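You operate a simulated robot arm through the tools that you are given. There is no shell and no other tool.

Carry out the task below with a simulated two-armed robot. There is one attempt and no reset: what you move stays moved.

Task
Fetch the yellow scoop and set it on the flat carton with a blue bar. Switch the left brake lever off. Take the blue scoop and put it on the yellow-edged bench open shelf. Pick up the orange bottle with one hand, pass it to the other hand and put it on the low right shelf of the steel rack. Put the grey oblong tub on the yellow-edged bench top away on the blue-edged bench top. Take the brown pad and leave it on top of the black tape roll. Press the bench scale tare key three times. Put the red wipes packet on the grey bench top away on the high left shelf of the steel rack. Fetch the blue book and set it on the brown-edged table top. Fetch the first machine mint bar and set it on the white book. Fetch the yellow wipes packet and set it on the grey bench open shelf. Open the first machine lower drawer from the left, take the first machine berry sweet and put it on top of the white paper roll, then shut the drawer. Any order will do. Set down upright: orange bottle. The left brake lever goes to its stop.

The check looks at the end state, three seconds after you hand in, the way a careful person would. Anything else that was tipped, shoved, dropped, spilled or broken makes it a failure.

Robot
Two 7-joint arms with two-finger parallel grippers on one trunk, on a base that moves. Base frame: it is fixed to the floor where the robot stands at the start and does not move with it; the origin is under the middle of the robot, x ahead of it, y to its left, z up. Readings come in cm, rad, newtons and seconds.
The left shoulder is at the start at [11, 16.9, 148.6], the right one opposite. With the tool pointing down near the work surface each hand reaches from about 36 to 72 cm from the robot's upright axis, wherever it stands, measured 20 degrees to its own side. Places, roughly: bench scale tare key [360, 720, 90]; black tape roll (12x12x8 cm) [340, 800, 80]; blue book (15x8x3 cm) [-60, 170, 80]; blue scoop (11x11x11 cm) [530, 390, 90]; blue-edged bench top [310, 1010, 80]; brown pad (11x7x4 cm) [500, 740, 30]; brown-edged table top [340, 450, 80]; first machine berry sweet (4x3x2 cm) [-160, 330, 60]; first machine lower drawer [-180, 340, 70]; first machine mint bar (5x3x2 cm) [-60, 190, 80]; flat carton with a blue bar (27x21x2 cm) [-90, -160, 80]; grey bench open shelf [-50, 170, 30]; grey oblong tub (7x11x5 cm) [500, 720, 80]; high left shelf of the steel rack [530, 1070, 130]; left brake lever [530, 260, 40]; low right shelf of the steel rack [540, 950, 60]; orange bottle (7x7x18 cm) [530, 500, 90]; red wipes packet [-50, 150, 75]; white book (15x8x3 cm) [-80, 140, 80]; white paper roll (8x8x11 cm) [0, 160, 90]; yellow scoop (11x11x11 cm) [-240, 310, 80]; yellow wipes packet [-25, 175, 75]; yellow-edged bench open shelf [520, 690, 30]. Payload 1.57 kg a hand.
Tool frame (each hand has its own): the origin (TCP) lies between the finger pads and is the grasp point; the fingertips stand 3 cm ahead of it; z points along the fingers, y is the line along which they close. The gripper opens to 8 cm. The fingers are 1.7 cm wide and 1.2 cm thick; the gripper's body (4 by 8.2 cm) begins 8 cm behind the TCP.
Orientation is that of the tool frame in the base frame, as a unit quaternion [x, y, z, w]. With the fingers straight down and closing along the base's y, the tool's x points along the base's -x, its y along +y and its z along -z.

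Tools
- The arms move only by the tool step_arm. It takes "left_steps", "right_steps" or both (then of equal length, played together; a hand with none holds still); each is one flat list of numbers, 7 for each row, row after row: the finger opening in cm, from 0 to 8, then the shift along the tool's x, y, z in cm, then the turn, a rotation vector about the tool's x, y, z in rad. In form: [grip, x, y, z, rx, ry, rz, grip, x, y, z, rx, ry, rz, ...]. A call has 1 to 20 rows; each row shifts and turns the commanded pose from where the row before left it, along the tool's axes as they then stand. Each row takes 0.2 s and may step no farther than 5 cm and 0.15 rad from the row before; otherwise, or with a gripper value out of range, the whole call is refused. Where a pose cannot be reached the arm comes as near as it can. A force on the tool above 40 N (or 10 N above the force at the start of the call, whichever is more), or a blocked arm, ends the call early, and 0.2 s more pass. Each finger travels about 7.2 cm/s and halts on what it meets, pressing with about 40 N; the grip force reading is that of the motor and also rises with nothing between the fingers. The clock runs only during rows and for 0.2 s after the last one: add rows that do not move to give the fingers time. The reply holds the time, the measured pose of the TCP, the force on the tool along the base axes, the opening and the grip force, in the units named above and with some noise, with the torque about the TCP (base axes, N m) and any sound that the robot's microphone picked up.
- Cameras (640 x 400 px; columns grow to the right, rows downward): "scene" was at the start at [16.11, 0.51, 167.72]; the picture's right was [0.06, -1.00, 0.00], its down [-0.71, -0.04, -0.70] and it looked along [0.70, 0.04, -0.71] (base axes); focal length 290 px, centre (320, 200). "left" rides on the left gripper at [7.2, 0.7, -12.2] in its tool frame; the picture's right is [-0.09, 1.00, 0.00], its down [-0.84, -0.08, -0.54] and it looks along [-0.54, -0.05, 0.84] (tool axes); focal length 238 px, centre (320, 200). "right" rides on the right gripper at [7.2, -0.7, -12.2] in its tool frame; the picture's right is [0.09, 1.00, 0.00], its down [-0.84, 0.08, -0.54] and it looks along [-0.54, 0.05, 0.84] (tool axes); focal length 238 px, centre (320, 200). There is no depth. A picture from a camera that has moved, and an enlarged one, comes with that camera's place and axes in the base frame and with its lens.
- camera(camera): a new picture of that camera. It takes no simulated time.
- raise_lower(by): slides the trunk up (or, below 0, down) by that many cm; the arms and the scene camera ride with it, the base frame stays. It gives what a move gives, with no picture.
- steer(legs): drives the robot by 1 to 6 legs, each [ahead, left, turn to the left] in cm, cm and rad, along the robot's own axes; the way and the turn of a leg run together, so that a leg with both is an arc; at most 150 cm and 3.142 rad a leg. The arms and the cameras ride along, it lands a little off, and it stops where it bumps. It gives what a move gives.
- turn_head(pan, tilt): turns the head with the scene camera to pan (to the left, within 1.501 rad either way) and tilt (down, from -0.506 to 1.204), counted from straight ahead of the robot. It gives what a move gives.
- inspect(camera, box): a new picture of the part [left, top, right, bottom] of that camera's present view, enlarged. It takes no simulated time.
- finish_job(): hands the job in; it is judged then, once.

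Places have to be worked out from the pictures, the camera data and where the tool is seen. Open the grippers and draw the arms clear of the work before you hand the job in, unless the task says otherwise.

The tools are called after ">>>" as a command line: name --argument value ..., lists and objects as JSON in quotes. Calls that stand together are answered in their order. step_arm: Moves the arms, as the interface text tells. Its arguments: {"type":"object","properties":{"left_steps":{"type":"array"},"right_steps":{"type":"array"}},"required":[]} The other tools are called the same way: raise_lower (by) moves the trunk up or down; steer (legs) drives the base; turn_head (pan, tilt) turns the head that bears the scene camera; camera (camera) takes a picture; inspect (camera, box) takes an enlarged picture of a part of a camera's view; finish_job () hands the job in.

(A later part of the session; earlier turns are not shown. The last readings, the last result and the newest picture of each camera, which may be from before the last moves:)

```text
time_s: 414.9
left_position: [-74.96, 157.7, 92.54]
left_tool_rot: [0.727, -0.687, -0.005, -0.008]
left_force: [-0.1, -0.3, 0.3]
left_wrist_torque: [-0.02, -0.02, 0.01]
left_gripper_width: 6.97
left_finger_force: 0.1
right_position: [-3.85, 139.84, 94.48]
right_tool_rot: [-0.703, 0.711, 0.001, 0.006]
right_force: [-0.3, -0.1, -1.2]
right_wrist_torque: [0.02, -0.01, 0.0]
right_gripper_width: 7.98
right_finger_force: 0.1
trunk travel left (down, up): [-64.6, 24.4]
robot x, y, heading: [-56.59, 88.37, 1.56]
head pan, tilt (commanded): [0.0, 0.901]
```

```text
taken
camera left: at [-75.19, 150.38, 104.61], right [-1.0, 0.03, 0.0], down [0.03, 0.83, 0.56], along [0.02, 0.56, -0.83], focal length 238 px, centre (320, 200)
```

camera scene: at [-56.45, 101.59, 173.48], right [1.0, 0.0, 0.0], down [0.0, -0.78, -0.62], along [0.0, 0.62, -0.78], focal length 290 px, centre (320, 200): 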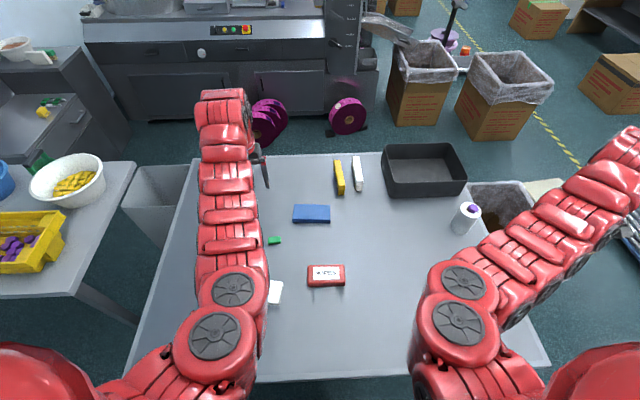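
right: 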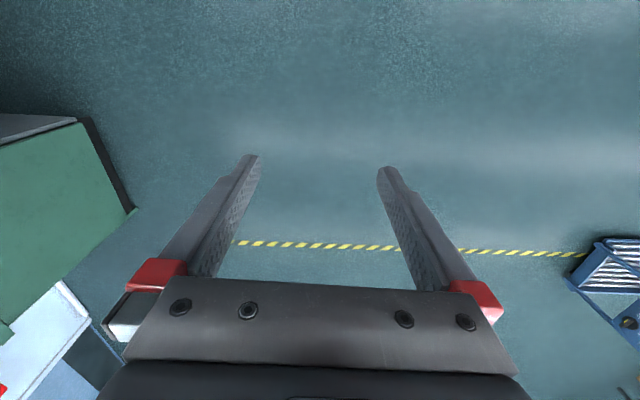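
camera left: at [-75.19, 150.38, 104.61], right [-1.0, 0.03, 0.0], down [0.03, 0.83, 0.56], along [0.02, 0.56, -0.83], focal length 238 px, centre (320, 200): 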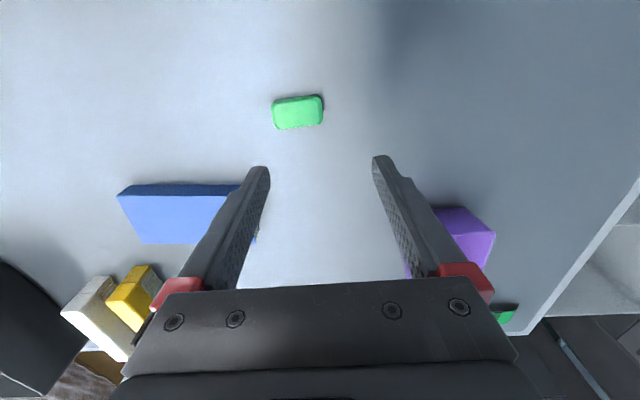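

The bar is at [-73,155.9]. I descend onto it with the small offset and yaw correction, then close.

>>> step_arm --left_steps '[7, 0.64, -0.62, 3.1, 0, 0, -0.06, 7, 0.64, -0.62, 3.1, 0, 0, 0, 7, 0.64, -0.62, 3.0, 0, 0, 0]'

>>> step_arm --left_steps '[5, 0, 0, 0, 0, 0, 0, 3.5, 0, 0, 0, 0, 0, 0, 3.5, 0, 0, 0, 0, 0, 0, 3.5, 0, 0, 0, 0, 0, 0]'

>>> camera --camera "left"

```text
time_s: 415.7
left_position: [-72.87, 156.09, 83.23]
left_tool_rot: [0.747, -0.665, -0.003, -0.006]
left_force: [-0.2, 0.4, 0.2]
left_wrist_torque: [0.01, 0.02, 0.02]
left_gripper_width: 7.01
left_finger_force: 0.1
right_position: [-3.88, 139.84, 94.4]
right_tool_rot: [-0.703, 0.711, 0.002, 0.006]
right_force: [-0.9, 0.1, 0.6]
right_wrist_torque: [-0.03, 0.03, 0.02]
right_gripper_width: 8.01
right_finger_force: 0.1
trunk travel left (down, up): [-64.6, 24.4]
robot x, y, heading: [-56.38, 88.9, 1.565]
head pan, tilt (commanded): [0.0, 0.901]
```

```text
time_s: 416.7
left_position: [-72.9, 156.05, 83.33]
left_tool_rot: [0.747, -0.665, -0.005, -0.006]
left_force: [0.0, 0.3, 0.1]
left_wrist_torque: [-0.04, 0.0, -0.03]
left_gripper_width: 4.65
left_finger_force: 40.2
right_position: [-3.84, 139.77, 94.37]
right_tool_rot: [-0.703, 0.711, 0.001, 0.005]
right_force: [0.3, 0.7, 0.1]
right_wrist_torque: [0.01, 0.0, -0.04]
right_gripper_width: 8.01
right_finger_force: 0.0
trunk travel left (down, up): [-64.6, 24.4]
robot x, y, heading: [-56.56, 89.18, 1.566]
head pan, tilt (commanded): [0.0, 0.901]
```

```text
taken
camera left: at [-72.73, 148.71, 95.48], right [-1.0, -0.03, 0.0], down [-0.02, 0.83, 0.56], along [-0.01, 0.56, -0.83], focal length 238 px, centre (320, 200)
```

left: 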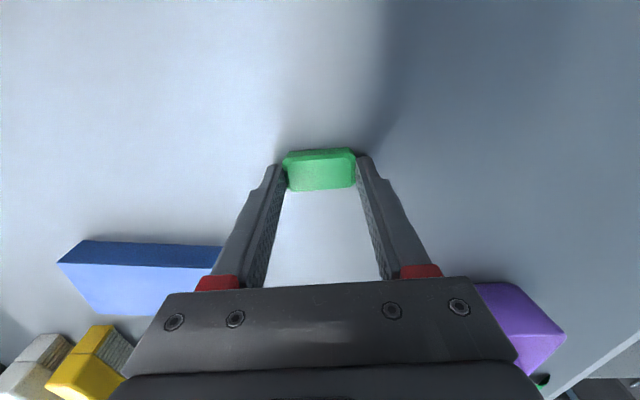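

Gripped. I lift with the trunk and bring the mint bar back over the white book.

>>> raise_lower --by 15

>>> step_arm --left_steps '[3.5, 4.5, 1.3, 0, 0, 0, 0, 3.5, 4.5, 1.3, 0, 0, 0, 0, 3.5, 4.5, 1.3, 0, 0, 0, 0, 3.5, 4.5, 1.3, 0, 0, 0, 0]'

>>> camera --camera "left"

>>> camera --camera "scene"

```text
time_s: 418.4
left_position: [-73.05, 156.02, 98.39]
left_tool_rot: [0.748, -0.664, -0.005, -0.006]
left_force: [-0.1, -0.2, -0.9]
left_wrist_torque: [0.02, 0.0, -0.02]
left_gripper_width: 4.66
left_finger_force: 40.1
right_position: [-3.85, 139.93, 109.42]
right_tool_rot: [-0.703, 0.711, 0.0, 0.006]
right_force: [1.1, 0.2, -0.2]
right_wrist_torque: [0.0, -0.02, 0.02]
right_gripper_width: 8.01
right_finger_force: 0.0
trunk travel left (down, up): [-79.6, 9.4]
robot x, y, heading: [-56.5, 88.99, 1.567]
head pan, tilt (commanded): [0.0, 0.901]
```

```text
time_s: 419.4
left_position: [-75.87, 137.41, 98.2]
left_tool_rot: [0.747, -0.665, -0.005, -0.009]
left_force: [0.3, 0.0, -0.5]
left_wrist_torque: [0.04, -0.01, -0.01]
left_gripper_width: 4.64
left_finger_force: 40.1
right_position: [-3.82, 139.57, 109.57]
right_tool_rot: [-0.702, 0.712, 0.0, 0.006]
right_force: [0.7, 0.6, -0.1]
right_wrist_torque: [0.0, 0.02, -0.02]
right_gripper_width: 8.0
right_finger_force: 0.1
trunk travel left (down, up): [-79.6, 9.4]
robot x, y, heading: [-56.22, 88.81, 1.568]
head pan, tilt (commanded): [0.0, 0.901]
```

```text
taken
camera left: at [-75.81, 130.02, 110.33], right [-1.0, -0.02, 0.0], down [-0.02, 0.83, 0.56], along [-0.01, 0.56, -0.83], focal length 238 px, centre (320, 200)
```

left: 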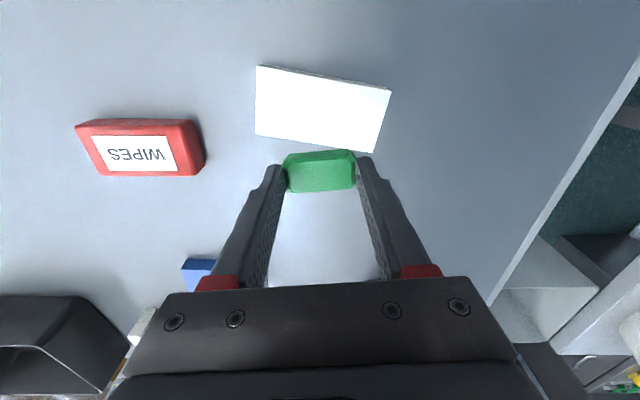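

```text
taken
camera scene: at [-56.5, 104.24, 166.51], right [1.0, 0.0, 0.0], down [0.0, -0.78, -0.62], along [0.0, 0.62, -0.78], focal length 290 px, centre (320, 200)
```

scene: 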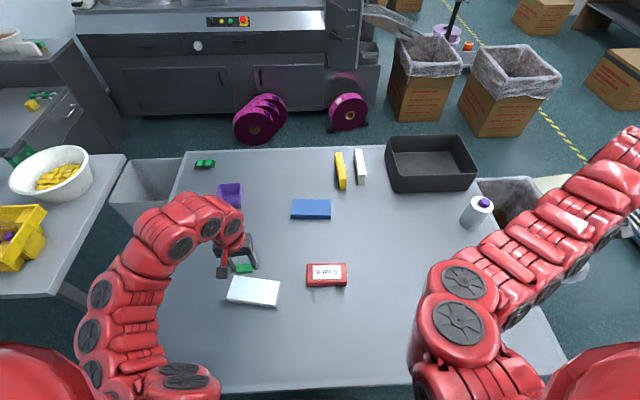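

The white book is centred at [-75.9,136.5]. I lower the bar onto it, slowing near contact.

>>> step_arm --left_steps '[3.5, 0.45, 0, 3, 0, 0, 0, 3.5, 0.45, 0, 3, 0, 0, 0, 3.5, 0, 0, 3, 0, 0, 0, 3.5, 0, 0, 1.5, 0, 0, 0]'

>>> step_arm --left_steps '[3.5, 0, 0, 0.5, 0, 0, 0, 3.5, 0, 0, 0.4, 0, 0, 0, 3.5, 0, 0, 0.4, 0, 0, 0]'

```text
time_s: 420.4
left_position: [-75.85, 136.95, 87.52]
left_tool_rot: [0.747, -0.665, -0.005, -0.007]
left_force: [0.1, 0.3, -0.9]
left_wrist_torque: [0.02, -0.01, -0.04]
left_gripper_width: 4.68
left_finger_force: 40.6
right_position: [-3.89, 139.86, 109.37]
right_tool_rot: [-0.703, 0.711, 0.001, 0.006]
right_force: [0.8, -0.3, 0.0]
right_wrist_torque: [0.02, 0.0, -0.01]
right_gripper_width: 8.0
right_finger_force: 0.1
trunk travel left (down, up): [-79.6, 9.4]
robot x, y, heading: [-56.64, 89.15, 1.571]
head pan, tilt (commanded): [0.0, 0.901]
```

```text
time_s: 421.2
left_position: [-75.86, 136.93, 86.31]
left_tool_rot: [0.747, -0.665, -0.005, -0.007]
left_force: [-0.3, -0.2, 0.2]
left_wrist_torque: [0.05, -0.02, 0.01]
left_gripper_width: 4.65
left_finger_force: 40.0
right_position: [-3.82, 139.71, 109.41]
right_tool_rot: [-0.703, 0.712, 0.001, 0.005]
right_force: [-0.8, -0.6, -0.5]
right_wrist_torque: [0.02, -0.01, 0.02]
right_gripper_width: 8.0
right_finger_force: 0.2
trunk travel left (down, up): [-79.6, 9.4]
robot x, y, heading: [-56.58, 88.82, 1.563]
head pan, tilt (commanded): [0.0, 0.901]
```

>>> step_arm --left_steps '[3.5, 0, 0, 0.3, 0, 0, 0, 3.5, 0, 0, 0.3, 0, 0, 0]'

>>> camera --camera "left"

```text
time_s: 421.8
left_position: [-75.79, 136.92, 85.94]
left_tool_rot: [0.748, -0.664, -0.007, -0.008]
left_force: [-1.1, -1.6, 23.4]
left_wrist_torque: [-0.09, -0.1, 0.02]
left_gripper_width: 4.64
left_finger_force: 40.3
right_position: [-3.83, 139.61, 109.66]
right_tool_rot: [-0.702, 0.712, 0.002, 0.006]
right_force: [0.4, 0.0, 0.0]
right_wrist_torque: [0.01, 0.0, 0.0]
right_gripper_width: 8.0
right_finger_force: 0.0
trunk travel left (down, up): [-79.6, 9.4]
robot x, y, heading: [-56.48, 88.95, 1.568]
head pan, tilt (commanded): [0.0, 0.901]
```

```text
taken
camera left: at [-75.58, 129.44, 97.97], right [-1.0, -0.03, 0.0], down [-0.02, 0.83, 0.56], along [-0.01, 0.56, -0.83], focal length 238 px, centre (320, 200)
```

left: 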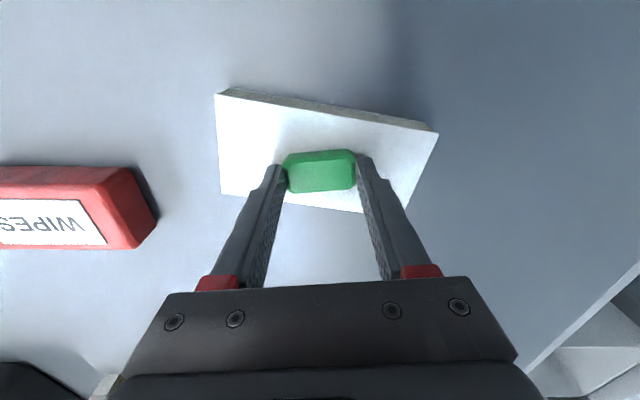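

The bar bears on the white book. I release it and lift the hand.

>>> step_arm --left_steps '[4.7, 0, 0, -0.1, 0, 0, 0, 6, 0, 0, 0, 0, 0, 0, 7, 0, 0, 0, 0, 0, 0, 7, 0, 0, 0, 0, 0, 0, 7, 0, 0, -3, 0, 0, 0, 7, 0, 0, -4, 0, 0, 0, 7, 0, 0, -3, 0, 0, 0]'

>>> camera --camera "left"

```text
time_s: 423.4
left_position: [-75.95, 136.7, 95.65]
left_tool_rot: [0.748, -0.664, -0.004, -0.006]
left_force: [-0.4, -0.2, 0.0]
left_wrist_torque: [0.0, 0.0, 0.0]
left_gripper_width: 7.02
left_finger_force: 0.1
right_position: [-3.69, 139.79, 109.37]
right_tool_rot: [-0.703, 0.711, 0.0, 0.006]
right_force: [0.0, 0.6, -0.2]
right_wrist_torque: [0.02, 0.01, 0.02]
right_gripper_width: 7.99
right_finger_force: 0.1
trunk travel left (down, up): [-79.6, 9.4]
robot x, y, heading: [-56.77, 89.0, 1.571]
head pan, tilt (commanded): [0.0, 0.901]
```

```text
taken
camera left: at [-75.76, 129.36, 107.8], right [-1.0, -0.03, 0.0], down [-0.02, 0.83, 0.56], along [-0.01, 0.56, -0.83], focal length 238 px, centre (320, 200)
```

left: 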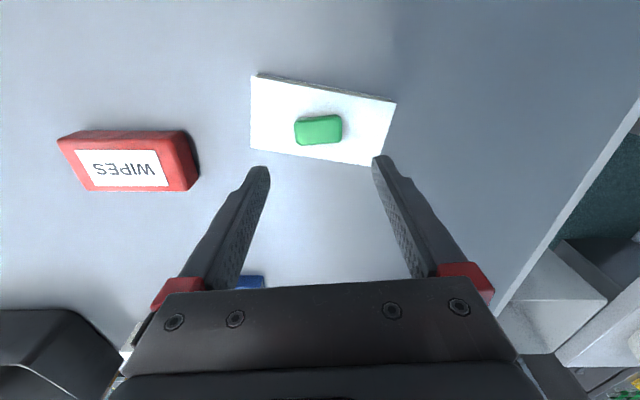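

The mint bar lies on the white book. Next I bring the blue book (far edge y≈173) nearer: I close the left fingers, tilt the hand forward, and carry it over beyond the book.

>>> step_arm --left_steps '[5, 0, 0, -3, 0, 0, 0.116, 3, 0, 0, -3, 0, -0.14, 0, 1, 0, 0, -3, 0, -0.14, 0, 0, 0, 0, 0, 0, -0.14, 0, 0, 0, 0, 0, 0, -0.14, 0, 0, 0, 0, 0, 0, -0.14, 0]'

>>> camera --camera "scene"

```text
time_s: 424.8
left_position: [-75.89, 136.54, 102.68]
left_tool_rot: [0.705, -0.702, -0.071, -0.072]
left_force: [-0.4, -0.1, -0.1]
left_wrist_torque: [-0.02, 0.0, 0.02]
left_gripper_width: 0.0
left_finger_force: 21.4
left hand out of reach, approached as far as the arm can: row 3, 4, 5, 6
right_position: [-3.82, 139.89, 109.37]
right_tool_rot: [-0.702, 0.712, 0.0, 0.005]
right_force: [-0.5, -0.4, -0.2]
right_wrist_torque: [0.01, -0.03, 0.0]
right_gripper_width: 8.01
right_finger_force: 0.1
trunk travel left (down, up): [-79.6, 9.4]
robot x, y, heading: [-56.49, 89.07, 1.572]
head pan, tilt (commanded): [0.0, 0.901]
```

```text
taken
camera scene: at [-56.42, 104.5, 166.48], right [1.0, 0.0, 0.0], down [0.0, -0.78, -0.62], along [0.0, 0.62, -0.78], focal length 290 px, centre (320, 200)
```

scene: 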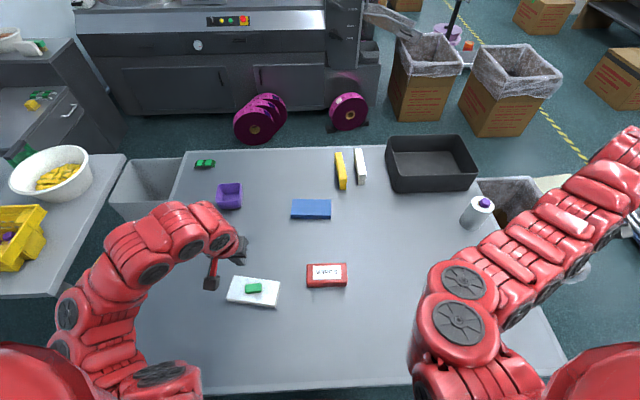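

The tilt was limited close in. I move the hand forward first, adding the tilt on the way.

>>> step_arm --left_steps '[0, -3.68, -2.13, 0.75, 0, 0, 0, 0, -3.68, -2.13, 0.75, 0, 0, 0, 0, -3.68, -2.13, 0.75, 0, 0, 0, 0, -3.68, -2.13, 0.75, 0, 0, 0, 0, -3.68, -2.13, 0.75, 0, -0.125, 0, 0, -3.6, -2.13, 1.2, 0, -0.125, 0, 0, -3.45, -2.13, 1.7, 0, -0.125, 0, 0, -3.2, -2.13, 2.1, 0, -0.125, 0]'

>>> camera --camera "left"

```text
time_s: 426.6
left_position: [-58.82, 167.06, 102.9]
left_tool_rot: [0.664, -0.663, -0.244, -0.244]
left_force: [0.4, 0.5, -0.4]
left_wrist_torque: [-0.01, -0.05, -0.01]
left_gripper_width: 0.0
left_finger_force: 21.7
right_position: [-3.75, 139.91, 109.46]
right_tool_rot: [-0.703, 0.711, 0.001, 0.004]
right_force: [0.4, 0.7, 0.2]
right_wrist_torque: [-0.03, -0.02, 0.01]
right_gripper_width: 7.97
right_finger_force: 0.0
trunk travel left (down, up): [-79.6, 9.4]
robot x, y, heading: [-56.79, 88.73, 1.57]
head pan, tilt (commanded): [0.0, 0.901]
```

```text
taken
camera left: at [-59.34, 153.72, 107.46], right [-1.0, 0.07, 0.06], down [0.08, 0.29, 0.95], along [0.05, 0.96, -0.29], focal length 238 px, centre (320, 200)
```

left: 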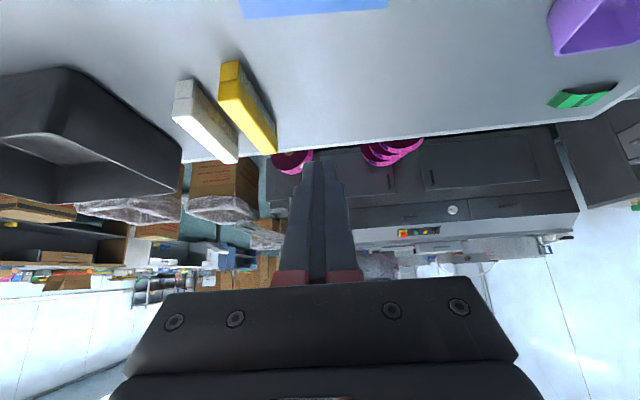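

The closed fingers are over the blue book. I move them past its far edge (y≈171) and then lower behind it.

>>> step_arm --left_steps '[0, -2.55, 0.1, 2.2, 0, 0, 0, 0, -2.55, 0, 2.2, 0, 0, 0]'

>>> raise_lower --by -18

>>> camera --camera "scene"

>>> camera --camera "left"

```text
time_s: 427.2
left_position: [-58.84, 173.68, 102.63]
left_tool_rot: [-0.664, 0.664, 0.244, 0.244]
left_force: [-0.6, -0.2, -1.1]
left_wrist_torque: [-0.04, -0.04, 0.04]
left_gripper_width: 0.01
left_finger_force: 21.5
right_position: [-3.77, 139.8, 109.42]
right_tool_rot: [-0.703, 0.711, 0.001, 0.004]
right_force: [-0.3, -0.2, 0.2]
right_wrist_torque: [-0.03, -0.01, -0.03]
right_gripper_width: 7.98
right_finger_force: 0.0
trunk travel left (down, up): [-79.6, 9.4]
robot x, y, heading: [-56.41, 88.58, 1.568]
head pan, tilt (commanded): [0.0, 0.901]
```

```text
time_s: 429.2
left_position: [-59.0, 173.6, 84.62]
left_tool_rot: [0.665, -0.663, -0.242, -0.243]
left_force: [-0.8, -0.2, 0.3]
left_wrist_torque: [-0.01, -0.04, 0.02]
left_gripper_width: 0.02
left_finger_force: 20.6
right_position: [-3.86, 139.81, 91.41]
right_tool_rot: [-0.703, 0.711, 0.001, 0.005]
right_force: [-0.4, 0.2, 0.1]
right_wrist_torque: [-0.01, 0.02, 0.0]
right_gripper_width: 8.02
right_finger_force: 0.0
trunk travel left (down, up): [-61.6, 27.4]
robot x, y, heading: [-56.33, 88.82, 1.569]
head pan, tilt (commanded): [0.0, 0.901]
```

```text
taken
camera scene: at [-56.44, 104.45, 148.49], right [1.0, 0.0, 0.0], down [0.0, -0.78, -0.62], along [0.0, 0.62, -0.78], focal length 290 px, centre (320, 200)
```

scene: 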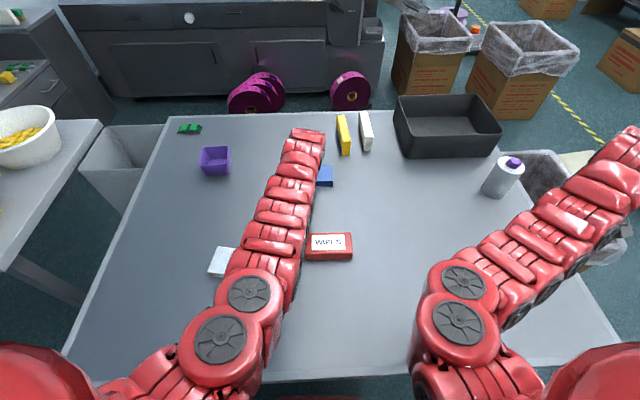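

```text
taken
camera left: at [-59.55, 160.21, 89.38], right [-1.0, 0.07, 0.06], down [0.07, 0.29, 0.95], along [0.05, 0.96, -0.29], focal length 238 px, centre (320, 200)
```

left: 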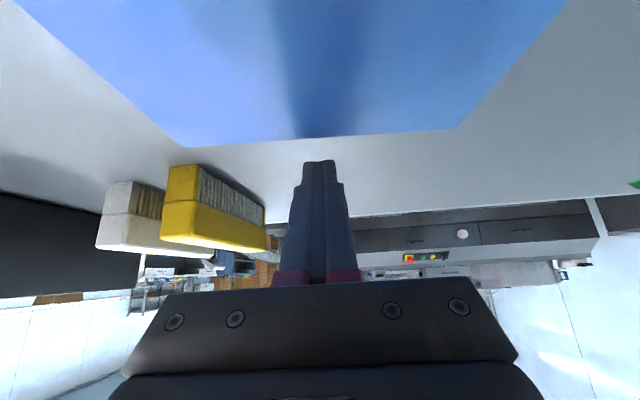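

The fingertips are just past the far edge (170.6). I lower them to bench level behind the book.

>>> step_arm --left_steps '[0, 0.4, 0, 0.5, 0, 0, 0, 0, 0.4, 0, 0.5, 0, 0, 0]'

```text
time_s: 429.8
left_position: [-58.93, 173.57, 83.48]
left_tool_rot: [0.664, -0.664, -0.243, -0.244]
left_force: [0.5, -1.4, 0.1]
left_wrist_torque: [-0.04, -0.02, -0.02]
left_gripper_width: 0.01
left_finger_force: 21.3
right_position: [-3.87, 139.73, 91.42]
right_tool_rot: [-0.703, 0.712, 0.0, 0.005]
right_force: [0.5, 0.1, 0.8]
right_wrist_torque: [-0.01, 0.01, -0.01]
right_gripper_width: 7.99
right_finger_force: 0.0
trunk travel left (down, up): [-61.6, 27.4]
robot x, y, heading: [-56.31, 88.76, 1.568]
head pan, tilt (commanded): [0.0, 0.901]
```

Now I drag the blue book about 12 cm toward the front.

>>> step_arm --left_steps '[0, 1.52, 0, -1.3, 0, 0, 0, 0, 1.52, 0, -1.3, 0, 0, 0, 0, 1.52, 0, -1.3, 0, 0, 0, 0, 1.52, 0, -1.3, 0, 0, 0]'

>>> camera --camera "left"

```text
time_s: 430.8
left_position: [-58.95, 165.51, 83.41]
left_tool_rot: [0.664, -0.663, -0.243, -0.245]
left_force: [0.4, 0.5, 0.2]
left_wrist_torque: [0.02, -0.01, 0.0]
left_gripper_width: 0.0
left_finger_force: 20.6
right_position: [-3.89, 139.63, 91.5]
right_tool_rot: [-0.703, 0.711, 0.001, 0.006]
right_force: [-0.4, 0.1, -0.4]
right_wrist_torque: [0.0, 0.0, -0.01]
right_gripper_width: 7.98
right_finger_force: 0.0
trunk travel left (down, up): [-61.6, 27.4]
robot x, y, heading: [-56.72, 88.96, 1.565]
head pan, tilt (commanded): [0.0, 0.901]
```

```text
taken
camera left: at [-59.61, 152.16, 88.12], right [-1.0, 0.07, 0.06], down [0.07, 0.29, 0.95], along [0.05, 0.96, -0.29], focal length 238 px, centre (320, 200)
```

left: 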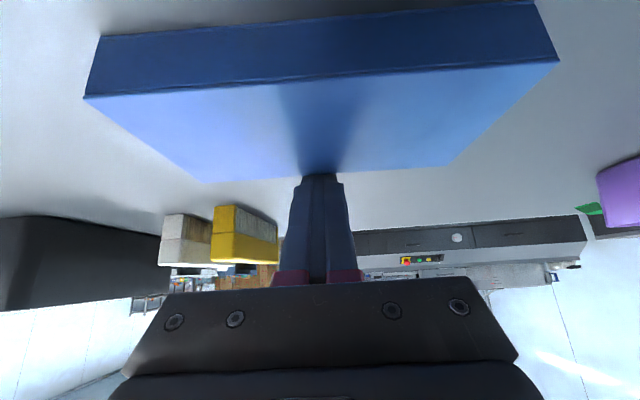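

The book follows. I drag it 6 cm more, then lift the fingers off.

>>> step_arm --left_steps '[0, 1.52, 0, -1.3, 0, 0, 0, 0, 1.52, 0, -1.3, 0, 0, 0, 0, 1.52, 0, -1.3, 0, 0, 0, 0, -0.4, 0, 0.3, 0, 0, 0]'

>>> raise_lower --by 20

>>> camera --camera "scene"

```text
time_s: 431.8
left_position: [-58.95, 160.16, 83.43]
left_tool_rot: [0.665, -0.663, -0.243, -0.243]
left_force: [-0.4, -0.1, 0.1]
left_wrist_torque: [0.02, 0.03, -0.01]
left_gripper_width: 0.01
left_finger_force: 21.1
right_position: [-3.71, 139.77, 91.34]
right_tool_rot: [-0.703, 0.711, 0.0, 0.005]
right_force: [-0.7, 0.0, -0.6]
right_wrist_torque: [0.01, 0.02, 0.03]
right_gripper_width: 7.99
right_finger_force: 0.1
trunk travel left (down, up): [-61.6, 27.4]
robot x, y, heading: [-56.34, 88.84, 1.564]
head pan, tilt (commanded): [0.0, 0.901]
```

```text
time_s: 434.0
left_position: [-58.97, 160.17, 103.53]
left_tool_rot: [0.664, -0.663, -0.244, -0.244]
left_force: [0.5, -0.8, -0.3]
left_wrist_torque: [0.0, 0.02, -0.03]
left_gripper_width: 0.0
left_finger_force: 21.7
right_position: [-3.85, 139.71, 111.37]
right_tool_rot: [-0.702, 0.712, 0.001, 0.006]
right_force: [0.4, 0.8, -0.6]
right_wrist_torque: [0.0, -0.03, 0.0]
right_gripper_width: 8.05
right_finger_force: 0.0
trunk travel left (down, up): [-81.6, 7.4]
robot x, y, heading: [-56.82, 89.01, 1.571]
head pan, tilt (commanded): [0.0, 0.901]
```

```text
taken
camera scene: at [-56.43, 104.48, 168.48], right [1.0, 0.0, 0.0], down [0.0, -0.78, -0.62], along [0.0, 0.62, -0.78], focal length 290 px, centre (320, 200)
```

scene: 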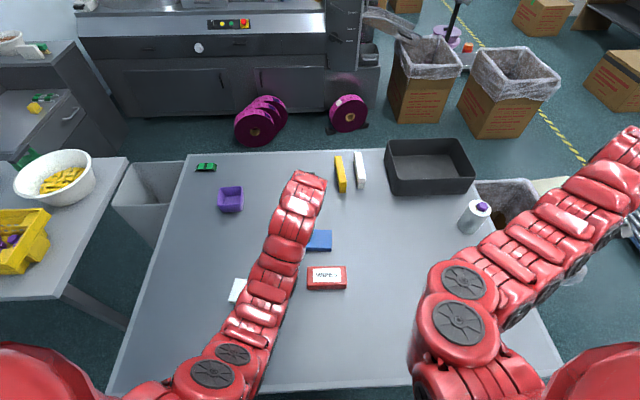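

The book now lies nearer. I turn the left hand to tool-down with the fingers closing along y.

>>> step_arm --left_steps '[4, 0, 0, 0, 0, 0.14, 0, 8, 0, 0, 0, 0, 0.14, 0, 8, 0, 0, 0, 0, 0.14, 0, 8, 0, 0, 0, 0, 0.14, 0, 8, 0, 0, 0, 0, 0.14, 0, 8, 0, 0, 0, 0, 0, 0.143, 8, 0, 0, 0, 0, 0, 0.143, 8, 0, 0, 0, 0, 0, 0.143, 8, 0, 0, 0, 0, 0, 0.143, 8, 0, 0, 0, 0, 0, 0.143, 8, 0, 0, 0, 0, 0, 0.143, 8, 0, 0, 0, 0, 0, 0.143, 8, 0, 0, 0, 0, 0, 0.143, 8, 0, 0, 0, 0, 0, 0.143, 8, 0, 0, 0, 0, 0, 0.143, 8, 0, 0, 0, 0, 0, 0.143]'

>>> camera --camera "left"

```text
time_s: 437.4
left_position: [-58.8, 159.56, 103.72]
left_tool_rot: [0.002, 1.0, 0.001, 0.0]
left_force: [0.0, 0.3, -0.3]
left_wrist_torque: [0.0, 0.02, 0.03]
left_gripper_width: 8.02
left_finger_force: 0.0
left hand out of reach, approached as far as the arm can: row 5
right_position: [-3.88, 139.74, 111.38]
right_tool_rot: [-0.703, 0.711, 0.001, 0.005]
right_force: [1.1, 0.2, -0.3]
right_wrist_torque: [-0.01, -0.01, 0.02]
right_gripper_width: 8.0
right_finger_force: 0.0
trunk travel left (down, up): [-81.6, 7.4]
robot x, y, heading: [-56.21, 88.99, 1.566]
head pan, tilt (commanded): [0.0, 0.901]
```

```text
taken
camera left: at [-66.01, 160.2, 115.85], right [0.1, 1.0, 0.0], down [0.84, -0.08, 0.54], along [0.54, -0.05, -0.84], focal length 238 px, centre (320, 200)
```

left: 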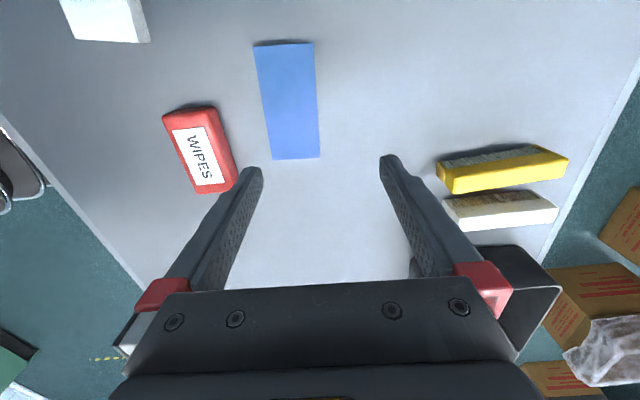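

The blue book's centre is near [-60.6,155.8], about 7 cm wide. I move over it, lower 12 cm and check the alignment, since the clearance is small.

>>> step_arm --left_steps '[8, 0.9, -1.9, 0, 0, 0, 0, 8, 0.9, -1.9, 0, 0, 0, 0]'

>>> raise_lower --by -13

>>> camera --camera "left"

```text
time_s: 438.0
left_position: [-60.37, 155.45, 103.63]
left_tool_rot: [0.001, 1.0, 0.003, 0.002]
left_force: [-0.3, 0.4, -0.6]
left_wrist_torque: [0.01, 0.01, -0.02]
left_gripper_width: 7.98
left_finger_force: 0.1
right_position: [-3.66, 139.53, 111.43]
right_tool_rot: [-0.703, 0.712, 0.001, 0.006]
right_force: [-0.1, 0.4, 0.4]
right_wrist_torque: [0.01, 0.01, 0.0]
right_gripper_width: 7.99
right_finger_force: 0.0
trunk travel left (down, up): [-81.6, 7.4]
robot x, y, heading: [-56.22, 88.77, 1.565]
head pan, tilt (commanded): [0.0, 0.901]
```

```text
time_s: 439.6
left_position: [-60.52, 155.66, 90.48]
left_tool_rot: [0.0, 1.0, 0.002, 0.001]
left_force: [0.2, 0.2, -0.2]
left_wrist_torque: [-0.01, 0.02, -0.03]
left_gripper_width: 7.99
left_finger_force: 0.1
right_position: [-3.82, 139.72, 98.37]
right_tool_rot: [-0.703, 0.711, 0.001, 0.006]
right_force: [0.0, 0.1, 0.3]
right_wrist_torque: [0.04, 0.0, 0.0]
right_gripper_width: 8.01
right_finger_force: 0.0
trunk travel left (down, up): [-68.6, 20.4]
robot x, y, heading: [-56.5, 88.83, 1.571]
head pan, tilt (commanded): [0.0, 0.901]
```

```text
taken
camera left: at [-67.67, 156.31, 102.79], right [0.09, 1.0, 0.0], down [0.84, -0.08, 0.54], along [0.54, -0.05, -0.84], focal length 238 px, centre (320, 200)
```

left: 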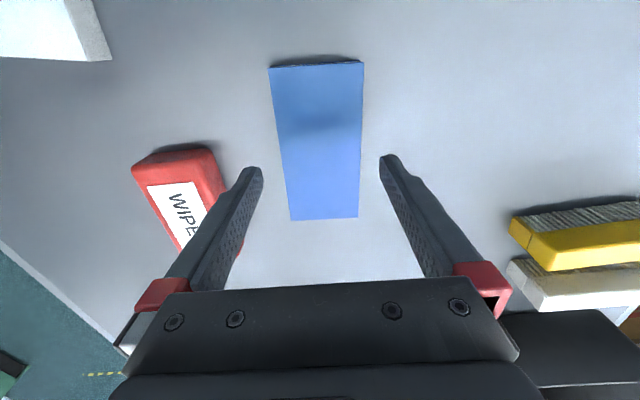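

The book lies at y 152.2–159.2 under the hand, centred within a millimetre. I lower 7 cm to straddle it.

>>> raise_lower --by -5

>>> step_arm --left_steps '[8, 0, 0, 0.8, 0, 0, 0, 8, 0, 0, 0.8, 0, 0, 0, 8, 0, 0, 0.4, 0, 0, 0]'

>>> camera --camera "left"

```text
time_s: 440.5
left_position: [-60.45, 155.69, 85.62]
left_tool_rot: [0.0, 1.0, 0.002, 0.001]
left_force: [0.5, -0.6, -0.6]
left_wrist_torque: [0.02, 0.0, -0.01]
left_gripper_width: 8.0
left_finger_force: 0.0
right_position: [-3.87, 139.69, 93.5]
right_tool_rot: [-0.703, 0.711, 0.0, 0.005]
right_force: [0.0, 1.3, 0.8]
right_wrist_torque: [-0.01, -0.01, 0.0]
right_gripper_width: 8.0
right_finger_force: 0.1
trunk travel left (down, up): [-63.6, 25.4]
robot x, y, heading: [-56.38, 88.44, 1.569]
head pan, tilt (commanded): [0.0, 0.901]
```

```text
time_s: 441.3
left_position: [-60.49, 155.6, 83.56]
left_tool_rot: [0.0, 1.0, 0.001, 0.001]
left_force: [0.0, 0.1, 0.1]
left_wrist_torque: [0.02, 0.04, -0.04]
left_gripper_width: 7.98
left_finger_force: 0.0
right_position: [-3.83, 139.76, 93.53]
right_tool_rot: [-0.703, 0.711, 0.001, 0.006]
right_force: [1.5, -0.3, -0.2]
right_wrist_torque: [0.0, 0.0, -0.01]
right_gripper_width: 7.97
right_finger_force: 0.1
trunk travel left (down, up): [-63.6, 25.4]
robot x, y, heading: [-56.52, 88.78, 1.57]
head pan, tilt (commanded): [0.0, 0.901]
```

```text
taken
camera left: at [-67.62, 156.32, 95.74], right [0.09, 1.0, 0.0], down [0.84, -0.08, 0.54], along [0.54, -0.05, -0.84], focal length 238 px, centre (320, 200)
```

left: 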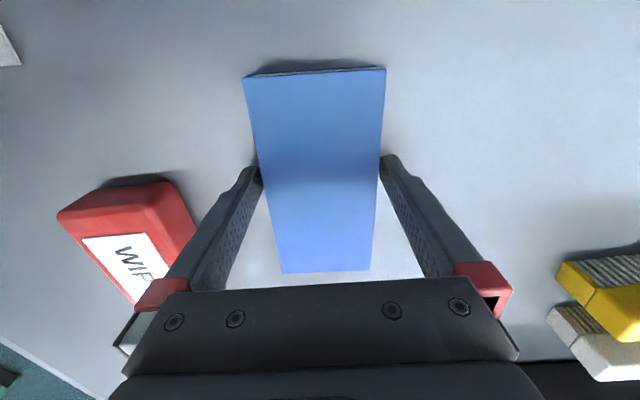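

The fingers straddle the book without contact. I close the left gripper on it.

>>> step_arm --left_steps '[6.5, 0, 0, 0, 0, 0, 0, 5, 0, 0, 0, 0, 0, 0, 5, 0, 0, 0, 0, 0, 0, 5, 0, 0, 0, 0, 0, 0]'

>>> raise_lower --by 15

>>> camera --camera "left"

```text
time_s: 442.3
left_position: [-60.55, 155.72, 83.55]
left_tool_rot: [0.0, 1.0, 0.001, 0.001]
left_force: [0.1, 1.1, -0.6]
left_wrist_torque: [0.02, 0.05, 0.0]
left_gripper_width: 7.14
left_finger_force: 40.4
right_position: [-3.92, 139.79, 93.41]
right_tool_rot: [-0.703, 0.711, 0.0, 0.006]
right_force: [0.2, -1.6, 0.6]
right_wrist_torque: [-0.01, 0.0, 0.04]
right_gripper_width: 8.0
right_finger_force: 0.0
trunk travel left (down, up): [-63.6, 25.4]
robot x, y, heading: [-56.59, 88.91, 1.568]
head pan, tilt (commanded): [0.0, 0.901]
```

```text
time_s: 444.1
left_position: [-60.45, 155.68, 98.59]
left_tool_rot: [0.0, 1.0, 0.002, 0.001]
left_force: [-0.5, 0.0, -0.9]
left_wrist_torque: [-0.01, 0.04, 0.0]
left_gripper_width: 7.14
left_finger_force: 40.1
right_position: [-3.8, 139.86, 108.47]
right_tool_rot: [-0.703, 0.711, -0.001, 0.005]
right_force: [-0.1, 0.0, -0.4]
right_wrist_torque: [-0.04, -0.02, 0.0]
right_gripper_width: 8.0
right_finger_force: 0.0
trunk travel left (down, up): [-78.6, 10.4]
robot x, y, heading: [-56.4, 88.73, 1.568]
head pan, tilt (commanded): [0.0, 0.901]
```

```text
taken
camera left: at [-67.6, 156.34, 110.72], right [0.09, 1.0, 0.0], down [0.84, -0.08, 0.54], along [0.54, -0.05, -0.84], focal length 238 px, centre (320, 200)
```

left: 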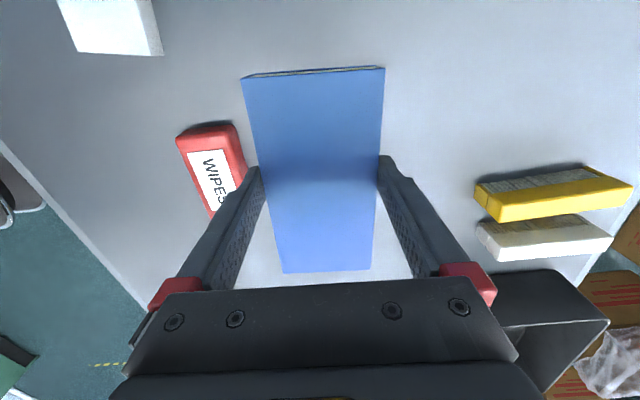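

The blue book is held flat. I move the left hand aside, shift the robot left, and turn the right hand so it closes along y for the red packet.

>>> step_arm --left_steps '[5, 4.6, 0, -1.5, 0, 0, 0, 5, 4.6, 0, -1.5, 0, 0, 0, 5, 4.6, 0, -1.5, 0, 0, 0, 5, 0, 0, 0, 0, 0, 0, 5, 0, 0, 0, 0, 0, 0, 5, 0, 0, 0, 0, 0, 0, 5, 0, 0, 0, 0, 0, 0, 5, 0, 0, 0, 0, 0, 0, 5, 0, 0, 0, 0, 0, 0, 5, 0, 0, 0, 0, 0, 0, 5, 0, 0, 0, 0, 0, 0]' --right_steps '[8, 0, 0, 0, 0, 0, -0.143, 8, 0, 0, 0, 0, 0, -0.143, 8, 0, 0, 0, 0, 0, -0.143, 8, 0, 0, 0, 0, 0, -0.143, 8, 0, 0, 0, 0, 0, -0.143, 8, 0, 0, 0, 0, 0, -0.143, 8, 0, 0, 0, 0, 0, -0.143, 8, 0, 0, 0, 0, 0, -0.143, 8, 0, 0, 0, 0, 0, -0.143, 8, 0, 0, 0, 0, 0, -0.143, 8, 0, 0, 0, 0, 0, -0.143]'

>>> camera --camera "right"

>>> camera --camera "scene"

```text
time_s: 446.4
left_position: [-74.12, 155.59, 103.04]
left_tool_rot: [0.0, 1.0, 0.002, 0.001]
left_force: [0.1, 0.1, -1.9]
left_wrist_torque: [0.01, 0.01, -0.02]
left_gripper_width: 7.11
left_finger_force: 39.5
right_position: [-3.77, 139.84, 108.33]
right_tool_rot: [1.0, -0.004, 0.004, -0.005]
right_force: [0.1, 0.1, -1.0]
right_wrist_torque: [0.0, 0.01, -0.01]
right_gripper_width: 8.02
right_finger_force: 0.1
trunk travel left (down, up): [-78.6, 10.4]
robot x, y, heading: [-56.71, 88.84, 1.568]
head pan, tilt (commanded): [0.0, 0.901]
```

```text
taken
camera right: at [3.43, 140.34, 120.67], right [0.08, -1.0, -0.01], down [-0.84, -0.08, 0.54], along [-0.53, -0.04, -0.84], focal length 238 px, centre (320, 200)
```

right: 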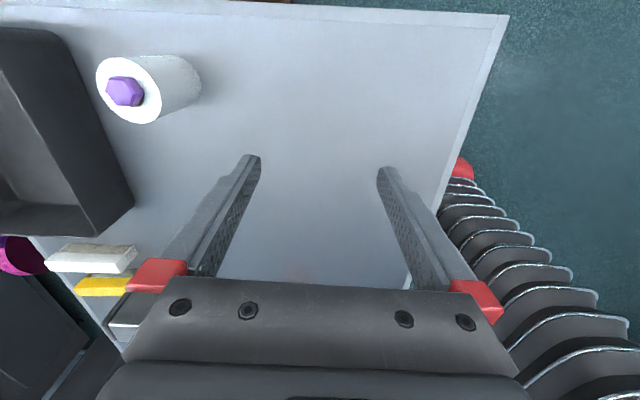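

```text
taken
camera scene: at [-56.46, 104.49, 165.48], right [1.0, 0.0, 0.0], down [0.0, -0.78, -0.62], along [0.0, 0.62, -0.78], focal length 290 px, centre (320, 200)
```

scene: 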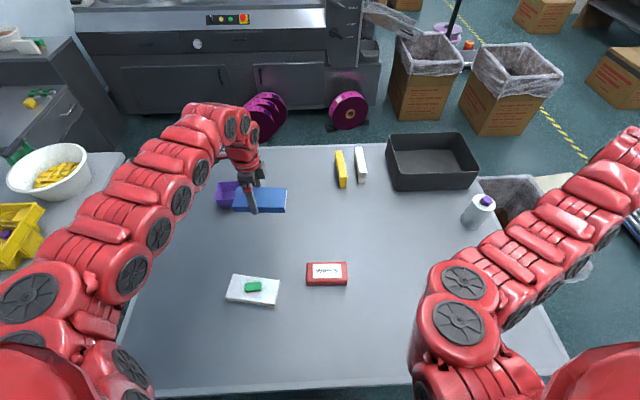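

I shift the robot 14 cm left and bring the right hand over the red packet.

>>> steer --legs '[[0, 14, 0]]'

>>> step_arm --right_steps '[8, -4.5, -0.2, 0, 0, 0, 0, 8, -4.5, -0.2, 0, 0, 0, 0, 8, -4.5, -0.2, 0, 0, 0, 0, 8, -4.5, -0.2, 0, 0, 0, 0, 8, -4.5, -0.2, 0, 0, 0, 0, 8, -4.5, -0.2, 0, 0, 0, 0, 8, -4.5, -0.2, 0, 0, 0, 0, 8, -4.5, 0, 0, 0, 0, 0]'

>>> camera --camera "right"

```text
time_s: 447.8
left_position: [-88.13, 155.65, 103.08]
left_tool_rot: [0.001, 1.0, 0.002, 0.001]
left_force: [-0.1, -0.6, -3.4]
left_wrist_torque: [0.01, 0.02, -0.03]
left_gripper_width: 7.12
left_finger_force: 39.7
right_position: [-17.98, 139.69, 108.37]
right_tool_rot: [1.0, -0.006, 0.003, -0.004]
right_force: [0.0, -0.8, -0.4]
right_wrist_torque: [-0.01, 0.05, -0.04]
right_gripper_width: 7.98
right_finger_force: 0.0
trunk travel left (down, up): [-78.6, 10.4]
robot x, y, heading: [-70.57, 88.64, 1.568]
head pan, tilt (commanded): [0.0, 0.901]
```

```text
time_s: 449.6
left_position: [-88.27, 155.67, 103.02]
left_tool_rot: [0.001, 1.0, 0.001, 0.001]
left_force: [-0.2, -0.8, -1.9]
left_wrist_torque: [0.04, 0.0, -0.02]
left_gripper_width: 7.14
left_finger_force: 40.0
right_position: [-17.94, 139.86, 108.49]
right_tool_rot: [1.0, -0.007, 0.004, -0.004]
right_force: [-1.4, -0.5, 0.9]
right_wrist_torque: [-0.03, 0.0, -0.02]
right_gripper_width: 8.0
right_finger_force: 0.1
right hand out of reach, approached as far as the arm can: row 1, 2, 3, 4, 5, 6, 7, 8
trunk travel left (down, up): [-78.6, 10.4]
robot x, y, heading: [-70.71, 88.99, 1.567]
head pan, tilt (commanded): [0.0, 0.901]
```

```text
taken
camera right: at [-10.75, 140.3, 120.67], right [0.08, -1.0, -0.01], down [-0.84, -0.07, 0.54], along [-0.53, -0.04, -0.84], focal length 238 px, centre (320, 200)
```

right: 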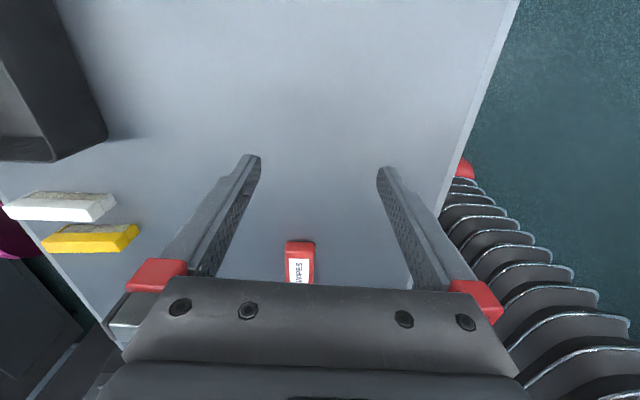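

The right arm is at its inner limit there. I back the robot 10 cm so the packet is farther ahead, then bring the hand forward and across.

>>> steer --legs '[[-11, 0, 0]]'

>>> step_arm --right_steps '[8, 0, -4, 0, 0, 0, 0, 8, 0, -4, 0, 0, 0, 0, 8, -2, -4, 0, 0, 0, 0, 8, -4.5, -0.2, 0, 0, 0, 0, 8, -4.5, -0.2, 0, 0, 0, 0, 8, -4.5, -0.2, 0, 0, 0, 0, 8, -4.5, -0.2, 0, 0, 0, 0, 8, -4.5, -0.2, 0, 0, 0, 0, 8, -4.5, -0.2, 0, 0, 0, 0, 8, -4.5, 0, 0, 0, 0, 0]'

>>> camera --camera "right"

>>> camera --camera "scene"

```text
time_s: 450.8
left_position: [-88.43, 144.75, 102.91]
left_tool_rot: [0.002, 1.0, 0.0, 0.001]
left_force: [-0.2, -0.4, -2.0]
left_wrist_torque: [0.0, 0.02, -0.01]
left_gripper_width: 7.13
left_finger_force: 39.9
right_position: [-18.06, 128.79, 108.34]
right_tool_rot: [1.0, -0.006, 0.004, -0.003]
right_force: [0.9, 0.0, 0.0]
right_wrist_torque: [-0.04, 0.0, -0.01]
right_gripper_width: 8.0
right_finger_force: 0.2
trunk travel left (down, up): [-78.6, 10.4]
robot x, y, heading: [-71.2, 78.01, 1.565]
head pan, tilt (commanded): [0.0, 0.901]
```

```text
time_s: 453.0
left_position: [-88.37, 144.66, 103.06]
left_tool_rot: [0.001, 1.0, 0.001, 0.001]
left_force: [0.7, -0.4, -1.9]
left_wrist_torque: [0.02, 0.02, -0.01]
left_gripper_width: 7.14
left_finger_force: 39.8
right_position: [-51.4, 142.5, 108.44]
right_tool_rot: [1.0, -0.006, 0.003, -0.004]
right_force: [-0.2, 0.1, -0.1]
right_wrist_torque: [0.0, -0.05, 0.0]
right_gripper_width: 7.98
right_finger_force: 0.0
trunk travel left (down, up): [-78.6, 10.4]
robot x, y, heading: [-70.79, 78.28, 1.564]
head pan, tilt (commanded): [0.0, 0.901]
```

```text
taken
camera right: at [-44.16, 142.96, 120.66], right [0.08, -1.0, -0.01], down [-0.84, -0.07, 0.53], along [-0.53, -0.04, -0.84], focal length 238 px, centre (320, 200)
```

right: 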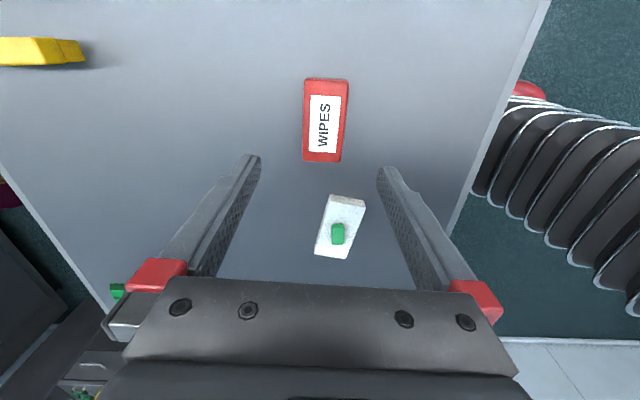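

```text
taken
camera scene: at [-70.87, 93.5, 165.49], right [1.0, -0.01, 0.0], down [0.0, -0.78, -0.62], along [0.0, 0.62, -0.78], focal length 290 px, centre (320, 200)
```

scene: 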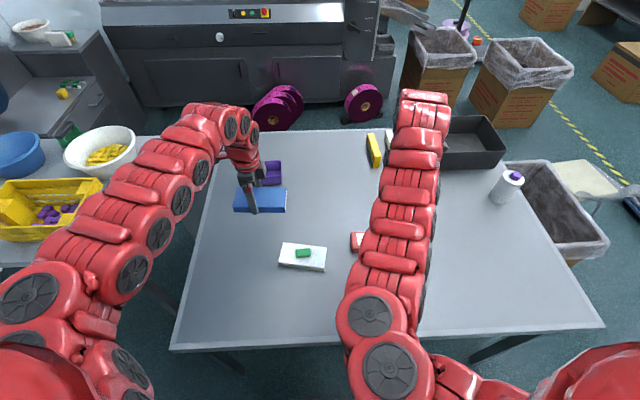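

The red packet is centred at [-53,141.6]. I align the right hand and descend with the arm, trunk slightly lower.

>>> step_arm --right_steps '[8, -2.1, 0.9, 0, 0, 0, 0, 8, 0, 0, 4, 0, 0, 0, 8, 0, 0, 4, 0, 0, 0, 8, 0, 0, 4, 0, 0, 0]'

>>> raise_lower --by -5

>>> camera --camera "right"

```text
time_s: 454.0
left_position: [-88.41, 144.79, 103.12]
left_tool_rot: [0.0, 1.0, 0.001, 0.001]
left_force: [0.2, 0.1, -2.7]
left_wrist_torque: [-0.03, 0.01, 0.01]
left_gripper_width: 7.12
left_finger_force: 39.6
right_position: [-51.19, 142.58, 96.36]
right_tool_rot: [1.0, -0.006, 0.003, -0.004]
right_force: [0.4, 0.4, -1.1]
right_wrist_torque: [-0.02, -0.01, 0.05]
right_gripper_width: 7.99
right_finger_force: 0.1
right hand out of reach, approached as far as the arm can: row 1
trunk travel left (down, up): [-78.6, 10.4]
robot x, y, heading: [-70.98, 77.76, 1.562]
head pan, tilt (commanded): [0.0, 0.901]
```

```text
time_s: 454.9
left_position: [-88.31, 144.53, 98.07]
left_tool_rot: [0.002, 1.0, 0.002, 0.001]
left_force: [-0.2, 0.8, -1.5]
left_wrist_torque: [-0.01, 0.01, 0.01]
left_gripper_width: 7.11
left_finger_force: 40.4
right_position: [-51.22, 142.58, 91.4]
right_tool_rot: [1.0, -0.006, 0.004, -0.004]
right_force: [0.6, 0.3, -0.2]
right_wrist_torque: [0.02, -0.02, -0.01]
right_gripper_width: 7.99
right_finger_force: 0.1
trunk travel left (down, up): [-73.6, 15.4]
robot x, y, heading: [-70.63, 77.81, 1.563]
head pan, tilt (commanded): [0.0, 0.901]
```

```text
taken
camera right: at [-43.96, 143.1, 103.71], right [0.08, -1.0, -0.01], down [-0.84, -0.07, 0.54], along [-0.53, -0.04, -0.84], focal length 238 px, centre (320, 200)
```

right: 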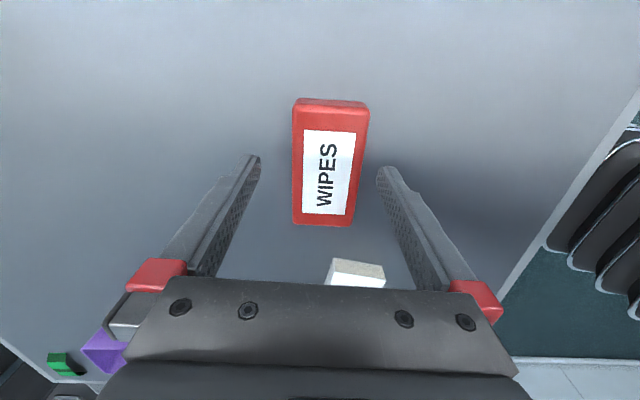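

I correct 0.8 cm in y, then descend to the packet.

>>> step_arm --right_steps '[8, -1.5, 0.85, 0, 0, 0, 0, 8, 0, 0, 2, 0, 0, 0, 8, 0, 0, 3, 0, 0, 0, 8, 0, 0, 2.6, 0, 0, 0]'

>>> camera --camera "right"

```text
time_s: 455.9
left_position: [-88.31, 144.71, 98.03]
left_tool_rot: [0.001, 1.0, 0.002, 0.001]
left_force: [0.7, -0.2, -0.7]
left_wrist_torque: [0.0, 0.03, 0.03]
left_gripper_width: 7.12
left_finger_force: 40.0
right_position: [-52.7, 141.78, 83.67]
right_tool_rot: [1.0, -0.007, 0.004, -0.005]
right_force: [0.5, 0.3, 0.5]
right_wrist_torque: [0.02, -0.01, 0.01]
right_gripper_width: 8.0
right_finger_force: 0.0
trunk travel left (down, up): [-73.6, 15.4]
robot x, y, heading: [-70.82, 78.07, 1.566]
head pan, tilt (commanded): [0.0, 0.901]
```

```text
taken
camera right: at [-45.42, 142.26, 96.0], right [0.08, -1.0, -0.01], down [-0.84, -0.07, 0.54], along [-0.53, -0.04, -0.84], focal length 238 px, centre (320, 200)
```

right: 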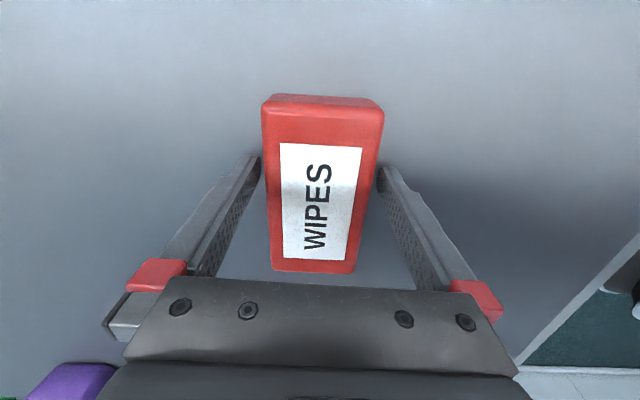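

The fingers straddle it, but for the rack shelf I prefer the tilted end grip as with the yellow packet. I raise the right hand 8 cm and tilt it 40° so it comes in from the packet's end.

>>> step_arm --right_steps '[8, 0, 0, -4, 0, 0, 0, 8, 0, 0, -4, 0, 0, 0, 8, 0, 0, 0, 0, -0.14, 0, 8, 0, 0, 0, 0, -0.14, 0, 8, 0, 0, 0, 0, -0.14, 0, 8, 0, 0, 0, 0, -0.14, 0, 8, 0, 0, 0, 0, -0.14, 0]'

>>> camera --camera "right"

```text
time_s: 457.5
left_position: [-88.3, 144.69, 97.84]
left_tool_rot: [0.0, 1.0, 0.001, 0.001]
left_force: [-0.4, 0.1, -2.1]
left_wrist_torque: [0.0, 0.04, -0.01]
left_gripper_width: 7.11
left_finger_force: 39.4
right_position: [-52.8, 141.84, 91.73]
right_tool_rot: [0.94, -0.003, -0.341, -0.005]
right_force: [0.9, -0.9, -0.1]
right_wrist_torque: [-0.01, 0.0, 0.0]
right_gripper_width: 7.99
right_finger_force: 0.0
trunk travel left (down, up): [-73.6, 15.4]
robot x, y, heading: [-70.69, 77.77, 1.568]
head pan, tilt (commanded): [0.0, 0.901]
```

```text
taken
camera right: at [-39.27, 142.29, 96.51], right [0.06, -1.0, -0.07], down [-0.3, -0.08, 0.95], along [-0.95, -0.04, -0.3], focal length 238 px, centre (320, 200)
```

right: 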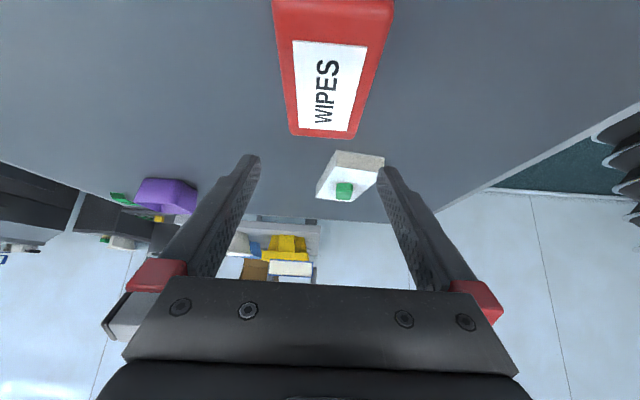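

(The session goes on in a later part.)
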